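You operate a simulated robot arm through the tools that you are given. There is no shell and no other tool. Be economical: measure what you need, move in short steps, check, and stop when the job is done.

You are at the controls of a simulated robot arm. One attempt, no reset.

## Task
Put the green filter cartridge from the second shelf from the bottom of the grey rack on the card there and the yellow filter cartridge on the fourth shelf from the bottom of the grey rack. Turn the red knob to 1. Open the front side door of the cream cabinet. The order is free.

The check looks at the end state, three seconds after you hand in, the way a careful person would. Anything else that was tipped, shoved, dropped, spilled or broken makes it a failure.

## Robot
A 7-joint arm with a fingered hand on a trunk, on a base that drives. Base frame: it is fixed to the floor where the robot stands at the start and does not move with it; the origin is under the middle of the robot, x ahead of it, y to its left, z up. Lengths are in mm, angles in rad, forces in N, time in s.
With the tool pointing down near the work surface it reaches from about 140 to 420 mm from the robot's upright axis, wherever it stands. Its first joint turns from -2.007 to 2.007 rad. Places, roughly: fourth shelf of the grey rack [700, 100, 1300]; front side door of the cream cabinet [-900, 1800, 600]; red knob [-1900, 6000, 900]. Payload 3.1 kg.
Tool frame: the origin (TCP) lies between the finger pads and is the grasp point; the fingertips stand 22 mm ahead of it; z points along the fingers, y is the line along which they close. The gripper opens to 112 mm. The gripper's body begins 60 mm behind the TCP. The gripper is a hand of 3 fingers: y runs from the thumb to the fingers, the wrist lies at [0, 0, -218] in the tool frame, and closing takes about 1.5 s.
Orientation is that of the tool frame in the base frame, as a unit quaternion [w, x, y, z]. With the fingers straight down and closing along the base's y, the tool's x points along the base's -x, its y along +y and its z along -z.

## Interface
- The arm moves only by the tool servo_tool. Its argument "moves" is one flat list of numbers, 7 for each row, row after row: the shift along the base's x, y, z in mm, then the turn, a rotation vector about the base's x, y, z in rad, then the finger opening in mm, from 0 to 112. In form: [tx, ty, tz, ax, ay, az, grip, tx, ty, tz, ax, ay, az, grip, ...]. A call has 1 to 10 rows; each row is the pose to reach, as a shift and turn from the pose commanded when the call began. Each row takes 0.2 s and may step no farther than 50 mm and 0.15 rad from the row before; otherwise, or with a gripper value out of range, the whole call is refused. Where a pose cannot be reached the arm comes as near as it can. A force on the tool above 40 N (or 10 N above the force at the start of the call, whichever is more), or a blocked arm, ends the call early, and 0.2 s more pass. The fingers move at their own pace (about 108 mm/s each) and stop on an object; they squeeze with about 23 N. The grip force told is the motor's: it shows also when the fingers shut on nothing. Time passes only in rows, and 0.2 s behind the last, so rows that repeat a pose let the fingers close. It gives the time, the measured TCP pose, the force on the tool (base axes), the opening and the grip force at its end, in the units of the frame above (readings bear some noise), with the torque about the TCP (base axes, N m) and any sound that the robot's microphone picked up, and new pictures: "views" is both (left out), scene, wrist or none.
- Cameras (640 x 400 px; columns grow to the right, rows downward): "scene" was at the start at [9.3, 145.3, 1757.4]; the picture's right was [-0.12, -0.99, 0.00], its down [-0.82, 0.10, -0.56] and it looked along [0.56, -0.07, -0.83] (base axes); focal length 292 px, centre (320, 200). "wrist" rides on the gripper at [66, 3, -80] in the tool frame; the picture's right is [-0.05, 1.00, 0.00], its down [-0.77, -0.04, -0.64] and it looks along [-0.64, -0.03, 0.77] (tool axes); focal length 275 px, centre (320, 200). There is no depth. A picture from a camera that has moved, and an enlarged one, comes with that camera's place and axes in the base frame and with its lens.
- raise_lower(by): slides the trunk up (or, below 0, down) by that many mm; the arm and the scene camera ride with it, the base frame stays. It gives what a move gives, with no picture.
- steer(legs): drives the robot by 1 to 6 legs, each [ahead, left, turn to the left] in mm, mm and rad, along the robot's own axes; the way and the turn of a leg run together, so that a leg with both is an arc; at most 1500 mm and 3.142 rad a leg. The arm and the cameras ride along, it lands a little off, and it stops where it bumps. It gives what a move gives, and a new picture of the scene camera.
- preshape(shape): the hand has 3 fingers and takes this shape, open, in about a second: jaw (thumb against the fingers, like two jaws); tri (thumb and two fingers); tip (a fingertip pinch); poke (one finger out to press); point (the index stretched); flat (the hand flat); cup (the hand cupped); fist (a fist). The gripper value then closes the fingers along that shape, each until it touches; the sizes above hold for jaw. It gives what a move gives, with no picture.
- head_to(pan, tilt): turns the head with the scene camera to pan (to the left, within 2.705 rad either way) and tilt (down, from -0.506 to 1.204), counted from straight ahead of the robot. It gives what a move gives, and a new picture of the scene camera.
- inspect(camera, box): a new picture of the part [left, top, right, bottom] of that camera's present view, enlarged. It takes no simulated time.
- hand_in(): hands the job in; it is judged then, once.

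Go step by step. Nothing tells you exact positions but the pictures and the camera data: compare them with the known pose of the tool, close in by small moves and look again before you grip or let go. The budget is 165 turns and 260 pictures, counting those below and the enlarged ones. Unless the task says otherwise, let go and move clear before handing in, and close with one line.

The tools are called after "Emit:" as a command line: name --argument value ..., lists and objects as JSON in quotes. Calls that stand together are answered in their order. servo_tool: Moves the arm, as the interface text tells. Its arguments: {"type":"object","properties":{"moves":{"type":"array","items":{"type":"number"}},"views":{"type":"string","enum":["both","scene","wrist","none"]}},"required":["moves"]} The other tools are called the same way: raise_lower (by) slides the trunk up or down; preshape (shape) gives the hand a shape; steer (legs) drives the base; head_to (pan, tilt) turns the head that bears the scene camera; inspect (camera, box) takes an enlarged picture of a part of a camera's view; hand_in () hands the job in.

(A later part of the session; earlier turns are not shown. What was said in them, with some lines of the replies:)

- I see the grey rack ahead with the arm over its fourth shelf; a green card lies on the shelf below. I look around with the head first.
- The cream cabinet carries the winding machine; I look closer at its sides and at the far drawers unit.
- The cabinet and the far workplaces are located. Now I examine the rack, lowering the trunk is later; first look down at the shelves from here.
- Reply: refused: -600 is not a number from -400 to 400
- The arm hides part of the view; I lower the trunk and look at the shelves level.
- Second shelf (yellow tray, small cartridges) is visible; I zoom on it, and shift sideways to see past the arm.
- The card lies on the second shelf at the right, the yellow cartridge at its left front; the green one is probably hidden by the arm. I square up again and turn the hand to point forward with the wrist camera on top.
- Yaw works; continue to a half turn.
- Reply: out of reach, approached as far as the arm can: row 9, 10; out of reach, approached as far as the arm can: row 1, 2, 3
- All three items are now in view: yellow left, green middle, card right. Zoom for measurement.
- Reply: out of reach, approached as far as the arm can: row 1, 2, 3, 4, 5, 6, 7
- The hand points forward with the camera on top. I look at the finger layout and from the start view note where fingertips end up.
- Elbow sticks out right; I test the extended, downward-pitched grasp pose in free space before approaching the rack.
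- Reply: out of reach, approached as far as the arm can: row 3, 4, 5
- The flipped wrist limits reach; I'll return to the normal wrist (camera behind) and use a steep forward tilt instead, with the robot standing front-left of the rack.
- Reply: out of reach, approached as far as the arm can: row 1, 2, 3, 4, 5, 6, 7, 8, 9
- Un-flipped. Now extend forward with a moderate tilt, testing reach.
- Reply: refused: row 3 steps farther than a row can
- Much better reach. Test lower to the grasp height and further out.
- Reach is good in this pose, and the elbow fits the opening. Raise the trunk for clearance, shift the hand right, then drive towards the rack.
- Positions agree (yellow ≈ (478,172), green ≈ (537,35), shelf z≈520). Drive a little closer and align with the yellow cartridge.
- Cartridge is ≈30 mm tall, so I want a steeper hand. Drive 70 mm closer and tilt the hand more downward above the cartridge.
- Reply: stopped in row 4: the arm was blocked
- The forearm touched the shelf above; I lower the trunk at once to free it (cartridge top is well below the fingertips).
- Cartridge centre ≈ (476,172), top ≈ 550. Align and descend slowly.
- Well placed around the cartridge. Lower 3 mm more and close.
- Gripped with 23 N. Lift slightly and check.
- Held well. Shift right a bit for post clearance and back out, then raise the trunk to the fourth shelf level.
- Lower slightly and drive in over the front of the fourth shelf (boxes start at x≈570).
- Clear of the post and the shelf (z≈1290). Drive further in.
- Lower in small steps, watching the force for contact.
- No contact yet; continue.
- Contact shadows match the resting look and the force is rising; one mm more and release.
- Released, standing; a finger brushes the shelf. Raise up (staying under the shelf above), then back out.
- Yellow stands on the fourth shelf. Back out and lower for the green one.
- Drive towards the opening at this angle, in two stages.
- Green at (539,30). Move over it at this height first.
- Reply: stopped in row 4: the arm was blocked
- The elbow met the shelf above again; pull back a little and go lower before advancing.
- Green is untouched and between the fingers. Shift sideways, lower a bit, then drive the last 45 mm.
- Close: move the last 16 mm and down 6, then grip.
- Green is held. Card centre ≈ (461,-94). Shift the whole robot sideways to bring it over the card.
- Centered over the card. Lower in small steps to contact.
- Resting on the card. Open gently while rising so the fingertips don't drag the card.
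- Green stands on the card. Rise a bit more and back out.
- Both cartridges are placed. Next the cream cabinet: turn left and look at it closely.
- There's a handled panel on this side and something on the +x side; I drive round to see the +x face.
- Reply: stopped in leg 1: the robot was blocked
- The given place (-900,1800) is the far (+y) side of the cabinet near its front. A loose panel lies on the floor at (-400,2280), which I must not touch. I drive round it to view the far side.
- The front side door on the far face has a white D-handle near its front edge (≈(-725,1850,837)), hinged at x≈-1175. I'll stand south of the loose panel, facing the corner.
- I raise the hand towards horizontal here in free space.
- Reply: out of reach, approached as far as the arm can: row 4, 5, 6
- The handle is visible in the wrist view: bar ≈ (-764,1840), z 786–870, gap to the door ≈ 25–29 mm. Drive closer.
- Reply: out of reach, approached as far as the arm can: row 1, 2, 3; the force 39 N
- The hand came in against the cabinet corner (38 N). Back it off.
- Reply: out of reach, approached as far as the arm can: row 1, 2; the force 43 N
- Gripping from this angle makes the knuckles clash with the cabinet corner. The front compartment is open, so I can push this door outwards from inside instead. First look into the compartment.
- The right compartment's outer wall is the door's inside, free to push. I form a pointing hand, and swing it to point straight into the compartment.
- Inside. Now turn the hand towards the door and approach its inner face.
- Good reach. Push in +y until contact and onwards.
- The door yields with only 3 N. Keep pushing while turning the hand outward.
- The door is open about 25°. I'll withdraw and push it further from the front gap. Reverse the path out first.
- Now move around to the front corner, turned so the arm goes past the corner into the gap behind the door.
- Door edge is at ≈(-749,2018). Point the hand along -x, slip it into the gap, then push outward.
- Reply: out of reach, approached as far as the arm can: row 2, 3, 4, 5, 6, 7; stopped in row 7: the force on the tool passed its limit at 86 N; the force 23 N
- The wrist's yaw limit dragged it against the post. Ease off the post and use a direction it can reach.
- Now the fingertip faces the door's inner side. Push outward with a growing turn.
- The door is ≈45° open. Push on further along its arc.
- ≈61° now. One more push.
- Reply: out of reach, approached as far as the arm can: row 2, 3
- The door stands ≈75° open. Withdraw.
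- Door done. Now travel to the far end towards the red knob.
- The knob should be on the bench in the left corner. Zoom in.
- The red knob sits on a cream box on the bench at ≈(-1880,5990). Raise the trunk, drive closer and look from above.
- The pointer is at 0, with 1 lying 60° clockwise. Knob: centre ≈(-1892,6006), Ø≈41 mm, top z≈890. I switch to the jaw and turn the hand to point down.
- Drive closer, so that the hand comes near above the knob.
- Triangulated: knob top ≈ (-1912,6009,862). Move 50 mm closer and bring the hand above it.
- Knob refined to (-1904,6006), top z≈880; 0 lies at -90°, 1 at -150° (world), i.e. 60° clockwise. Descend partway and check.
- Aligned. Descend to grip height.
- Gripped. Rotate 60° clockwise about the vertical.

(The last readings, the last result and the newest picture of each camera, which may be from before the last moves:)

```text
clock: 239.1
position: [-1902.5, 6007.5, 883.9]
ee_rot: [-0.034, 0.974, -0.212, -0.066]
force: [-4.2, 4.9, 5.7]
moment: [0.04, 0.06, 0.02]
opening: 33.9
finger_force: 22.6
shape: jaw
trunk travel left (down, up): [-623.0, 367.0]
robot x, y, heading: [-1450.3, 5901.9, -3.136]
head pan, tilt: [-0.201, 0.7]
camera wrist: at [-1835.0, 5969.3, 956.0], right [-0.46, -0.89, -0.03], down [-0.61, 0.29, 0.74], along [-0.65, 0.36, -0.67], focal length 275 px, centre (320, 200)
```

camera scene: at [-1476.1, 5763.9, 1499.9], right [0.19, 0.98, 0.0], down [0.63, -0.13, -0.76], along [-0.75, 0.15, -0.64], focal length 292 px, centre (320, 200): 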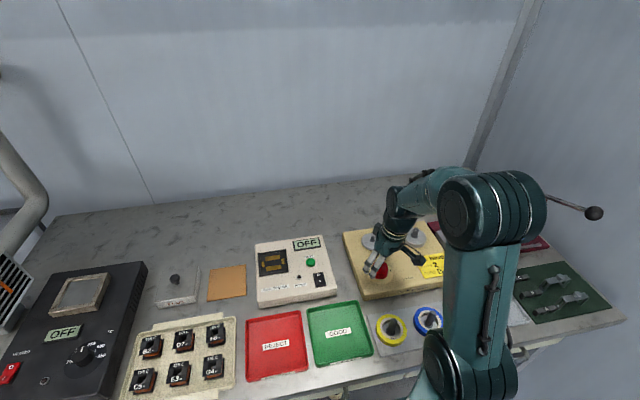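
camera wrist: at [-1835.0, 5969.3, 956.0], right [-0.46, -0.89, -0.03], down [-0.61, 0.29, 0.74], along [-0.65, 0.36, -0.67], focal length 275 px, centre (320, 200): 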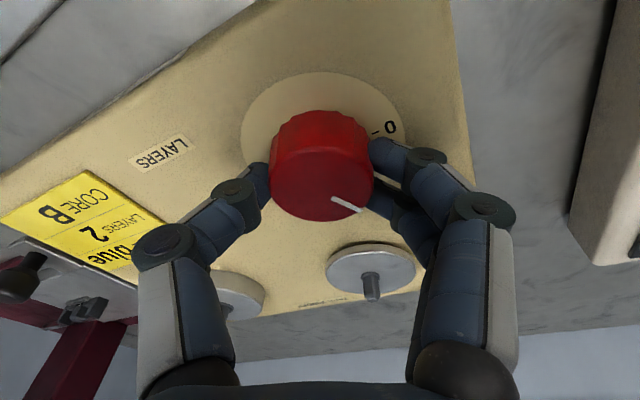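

The knob turned along. Release, rise and check the pointer.

Emit:
servo_tool --moves '[0, 0, 2, 0, 0, 0, 35, 0, 0, 4, 0, 0, 0, 55, 0, 0, 6, 0, 0, 0, 75, 0, 0, 20, 0, 0, 0, 75, 0, 0, 45, 0, 0, 0, 75, 0, 0, 85, 0, 0, 0, 75]' --views "wrist"

Emit:
inspect --camera "wrist" --box '[240, 0, 400, 100]'

```text
clock: 240.5
position: [-1900.0, 6007.3, 968.5]
ee_rot: [-0.034, 0.975, -0.211, -0.065]
force: [0.6, 0.5, -1.0]
moment: [0.03, -0.05, 0.02]
opening: 74.4
finger_force: 0.0
shape: jaw
trunk travel left (down, up): [-623.0, 367.0]
robot x, y, heading: [-1450.7, 5901.1, -3.131]
head pan, tilt: [-0.201, 0.7]
camera wrist: at [-1833.5, 5969.2, 1041.7], right [-0.46, -0.89, -0.03], down [-0.61, 0.29, 0.74], along [-0.65, 0.36, -0.67], focal length 275 px, centre (320, 200)
```

wrist: 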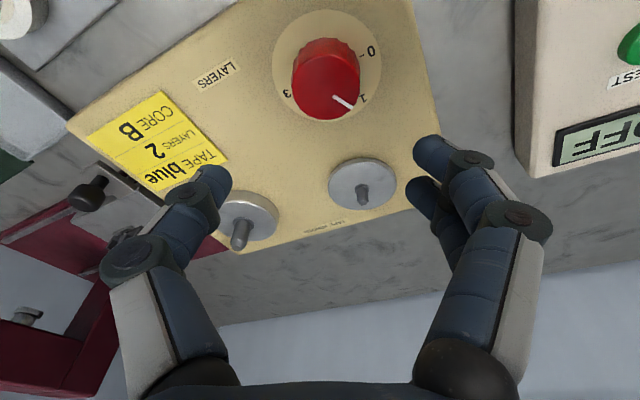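

```text
4.00 times, centred on (320, 50) of wrist
camera zoom: at [-1833.5, 5969.2, 1041.7], right [-0.46, -0.89, -0.03], down [-0.61, 0.29, 0.74], along [-0.65, 0.36, -0.67], focal length 1101 px, centre (320, 800)
```

zoom: 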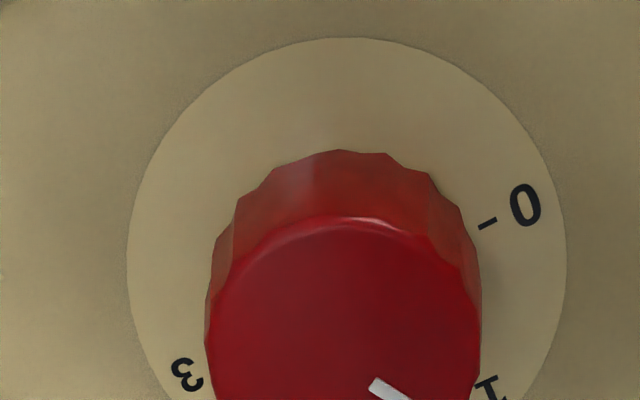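

The pointer reads exactly 1. Back away from the bench, then look back at the rack and cabinet to verify.

Emit:
steer --legs '[[-500, 0, 0]]'

Emit:
inspect --camera "scene" --box '[160, 60, 480, 260]'

Emit:
steer --legs '[[-900, 0, 0], [0, 0, 1.5], [1400, 300, 0]]'

Emit:
head_to --pan 0.3 --tilt 0.25

```text
clock: 243.4
position: [-1389.7, 6010.5, 970.9]
ee_rot: [-0.035, 0.975, -0.209, -0.065]
force: [0.4, 0.5, 0.4]
moment: [0.02, 0.02, 0.01]
opening: 74.8
finger_force: 0.1
shape: jaw
trunk travel left (down, up): [-623.0, 367.0]
robot x, y, heading: [-942.7, 5902.2, -3.133]
head pan, tilt: [-0.201, 0.7]
camera scene: at [-963.5, 5767.6, 1499.9], right [0.19, 0.98, 0.0], down [0.63, -0.12, -0.77], along [-0.75, 0.15, -0.64], focal length 292 px, centre (320, 200)
```

scene: 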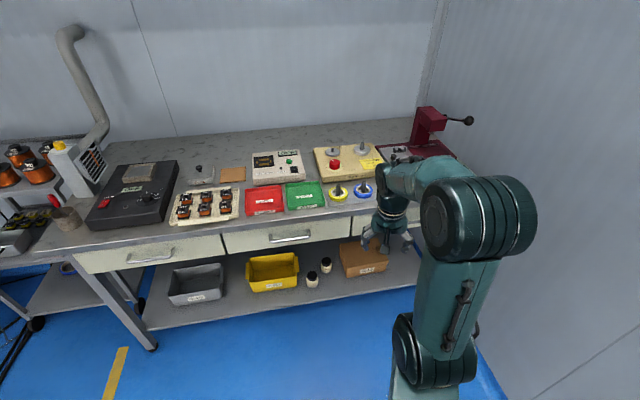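

```text
2.00 times, centred on (320, 160) of scene
camera zoom: at [-963.5, 5767.6, 1499.9], right [0.19, 0.98, 0.0], down [0.63, -0.12, -0.77], along [-0.75, 0.15, -0.64], focal length 584 px, centre (320, 280)
```

zoom: 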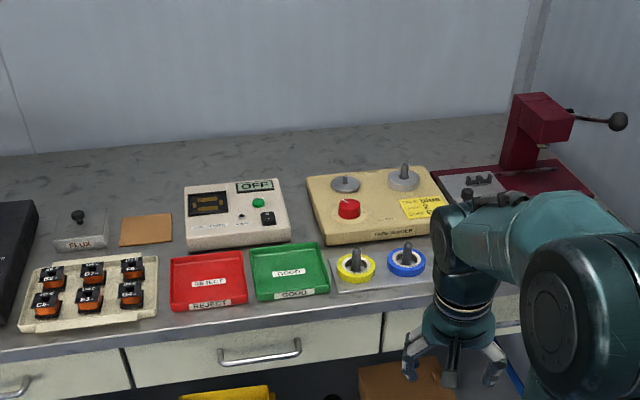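

```text
clock: 246.5
position: [-894.5, 6053.0, 941.4]
ee_rot: [-0.016, 0.954, -0.296, -0.04]
force: [0.8, 2.8, -1.2]
moment: [-0.16, 0.03, 0.02]
opening: 75.2
finger_force: 0.0
shape: jaw
trunk travel left (down, up): [-623.0, 367.0]
robot x, y, heading: [-443.2, 5815.5, 2.983]
head pan, tilt: [-0.201, 0.7]
stopped in leg 1: the robot was blocked; the commanded pose is now the measured one
camera scene: at [-516.0, 5720.8, 1502.0], right [0.35, 0.93, -0.02], down [0.61, -0.25, -0.75], along [-0.7, 0.26, -0.66], focal length 292 px, centre (320, 200)
```

scene: 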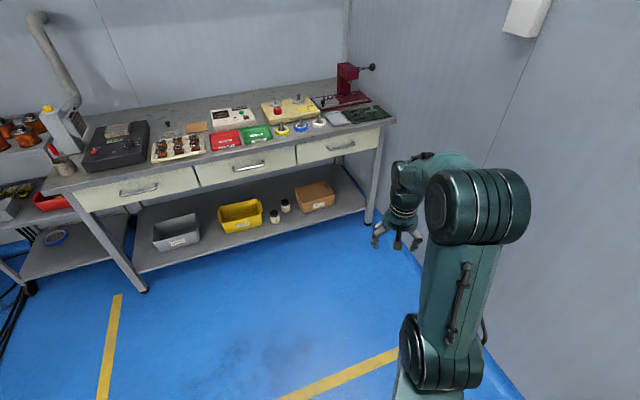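

```text
clock: 247.4
position: [-873.6, 6020.8, 958.7]
ee_rot: [-0.029, 0.954, -0.294, -0.056]
force: [0.0, 0.2, 0.6]
moment: [0.0, -0.01, -0.01]
opening: 75.2
finger_force: 0.1
shape: jaw
trunk travel left (down, up): [-623.0, 367.0]
robot x, y, heading: [-439.8, 5809.9, 2.972]
head pan, tilt: [0.3, 0.25]
camera scene: at [-502.7, 5641.3, 1540.8], right [-0.14, 0.99, 0.0], down [0.25, 0.03, -0.97], along [-0.96, -0.13, -0.25], focal length 292 px, centre (320, 200)
```

scene: 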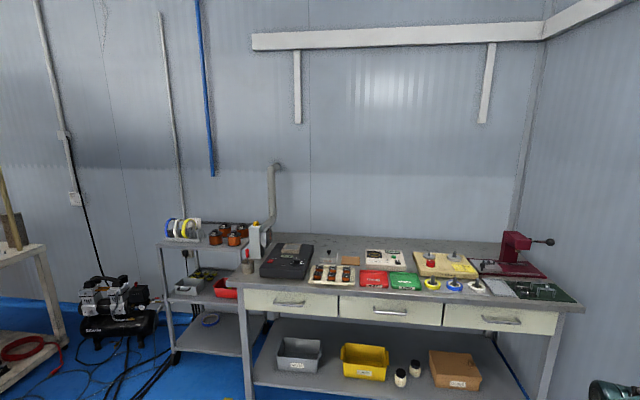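

I bumped the bench behind me while reversing; check it for any damage.

Emit:
head_to --pan -2.3 --tilt 0.5

```text
clock: 249.7
position: [-874.3, 6019.0, 958.4]
ee_rot: [-0.029, 0.954, -0.294, -0.056]
force: [-0.9, 0.1, -0.2]
moment: [0.0, 0.02, 0.0]
opening: 75.0
finger_force: 0.1
shape: jaw
trunk travel left (down, up): [-623.0, 367.0]
robot x, y, heading: [-441.9, 5813.0, 2.983]
head pan, tilt: [-2.3, 0.499]
camera scene: at [-338.2, 5709.8, 1517.7], right [0.63, -0.78, 0.0], down [-0.37, -0.3, -0.88], along [0.68, 0.55, -0.48], focal length 292 px, centre (320, 200)
```

scene: 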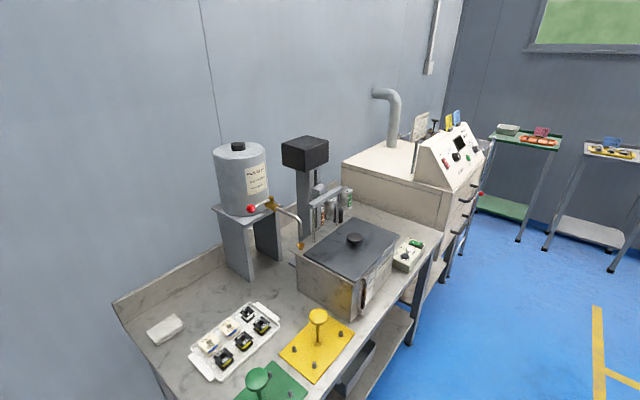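

All upright there. Move away and go back far enough to view the rack and the door.

Emit:
steer --legs '[[60, 700, 0], [0, 0, 1.6], [300, 1150, 0], [1400, 0, 0]]'

Emit:
head_to --pan 0.0 --tilt 0.2

```text
clock: 269.7
position: [179.8, 2854.2, 960.2]
ee_rot: [0.021, 0.868, 0.493, -0.061]
force: [0.0, 1.4, 0.2]
moment: [0.02, -0.03, -0.01]
opening: 75.0
finger_force: 0.0
shape: jaw
trunk travel left (down, up): [-623.0, 367.0]
robot x, y, heading: [360.1, 3298.1, -1.678]
head pan, tilt: [-2.3, 0.499]
camera scene: at [456.4, 3409.7, 1517.7], right [0.74, 0.67, 0.0], down [0.32, -0.35, -0.88], along [-0.59, 0.65, -0.48], focal length 292 px, centre (320, 200)
```

scene: 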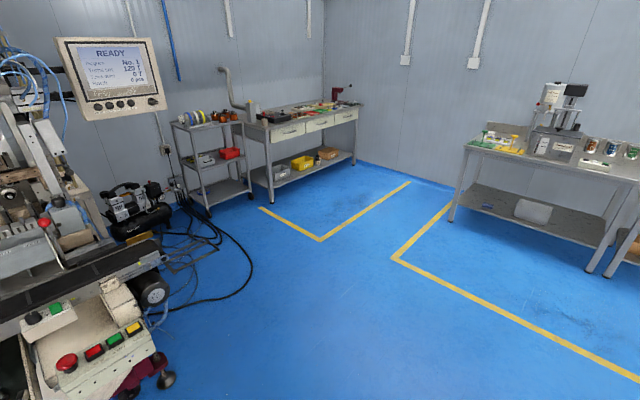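

```text
clock: 271.9
position: [181.2, 2854.9, 960.2]
ee_rot: [0.021, 0.868, 0.493, -0.059]
force: [-0.4, -0.1, -0.4]
moment: [0.01, 0.02, -0.02]
opening: 74.9
finger_force: 0.0
shape: jaw
trunk travel left (down, up): [-623.0, 367.0]
robot x, y, heading: [362.1, 3295.7, -1.668]
head pan, tilt: [0.0, 0.201]
camera scene: at [508.2, 3250.1, 1545.3], right [-0.99, 0.1, 0.0], down [0.02, 0.2, -0.98], along [-0.1, -0.97, -0.2], focal length 292 px, centre (320, 200)
```

scene: 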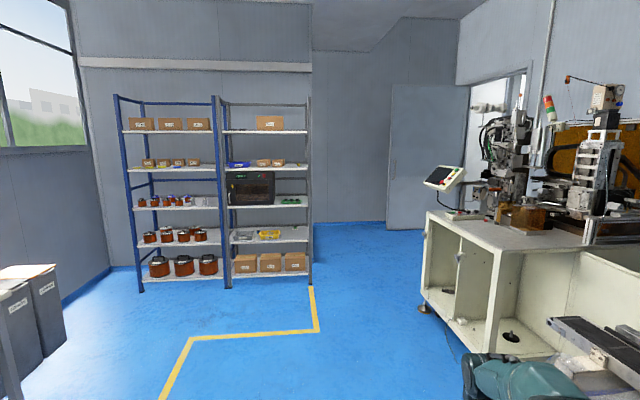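

Emit:
inspect --camera "scene" --box '[210, 90, 330, 290]'

Emit:
head_to --pan -0.7 --tilt 0.3

```text
2.00 times, centred on (270, 190) of scene
camera zoom: at [508.2, 3250.1, 1545.3], right [-0.99, 0.1, 0.0], down [0.02, 0.2, -0.98], along [-0.1, -0.97, -0.2], focal length 584 px, centre (420, 220)
```

zoom: 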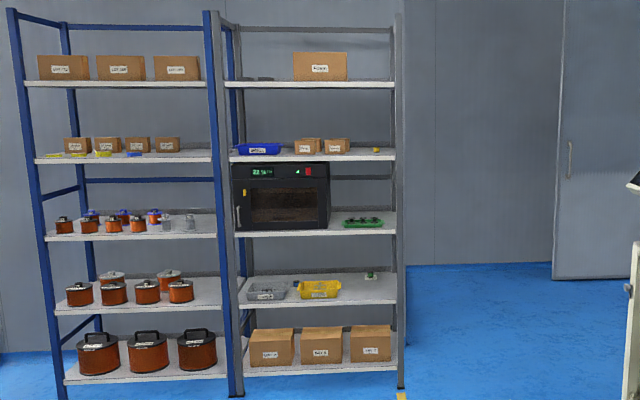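

```text
clock: 272.9
position: [180.6, 2854.2, 960.4]
ee_rot: [0.021, 0.868, 0.493, -0.06]
force: [0.3, -0.2, -0.1]
moment: [0.01, 0.0, -0.02]
opening: 74.9
finger_force: 0.1
shape: jaw
trunk travel left (down, up): [-623.0, 367.0]
robot x, y, heading: [362.9, 3298.9, -1.669]
head pan, tilt: [-0.7, 0.3]
camera scene: at [450.7, 3277.8, 1536.1], right [-0.7, 0.72, 0.0], down [0.21, 0.21, -0.96], along [-0.69, -0.66, -0.3], focal length 292 px, centre (320, 200)
```

scene: 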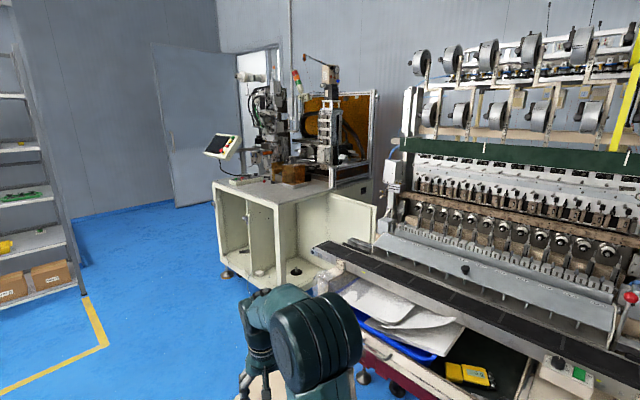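

Everything is in place: the yellow cartridge is on the fourth shelf, the green one is on its card, the door stands open and the knob reads 1. The arm is clear, so I hand in.

Emit:
hand_in

```text
The job is handed in.
```

The green cartridge is on its card, the yellow cartridge is on the fourth shelf, the red knob is at 1, and the cabinet's front side door stands about 75° open. Along the way the robot bumped something beside the rack and the bench behind it, and the arm pushed briefly against a rack shelf and the cabinet corner. I saw nothing tipped or moved when I looked back, except that I did not check the cabinet corner up close.
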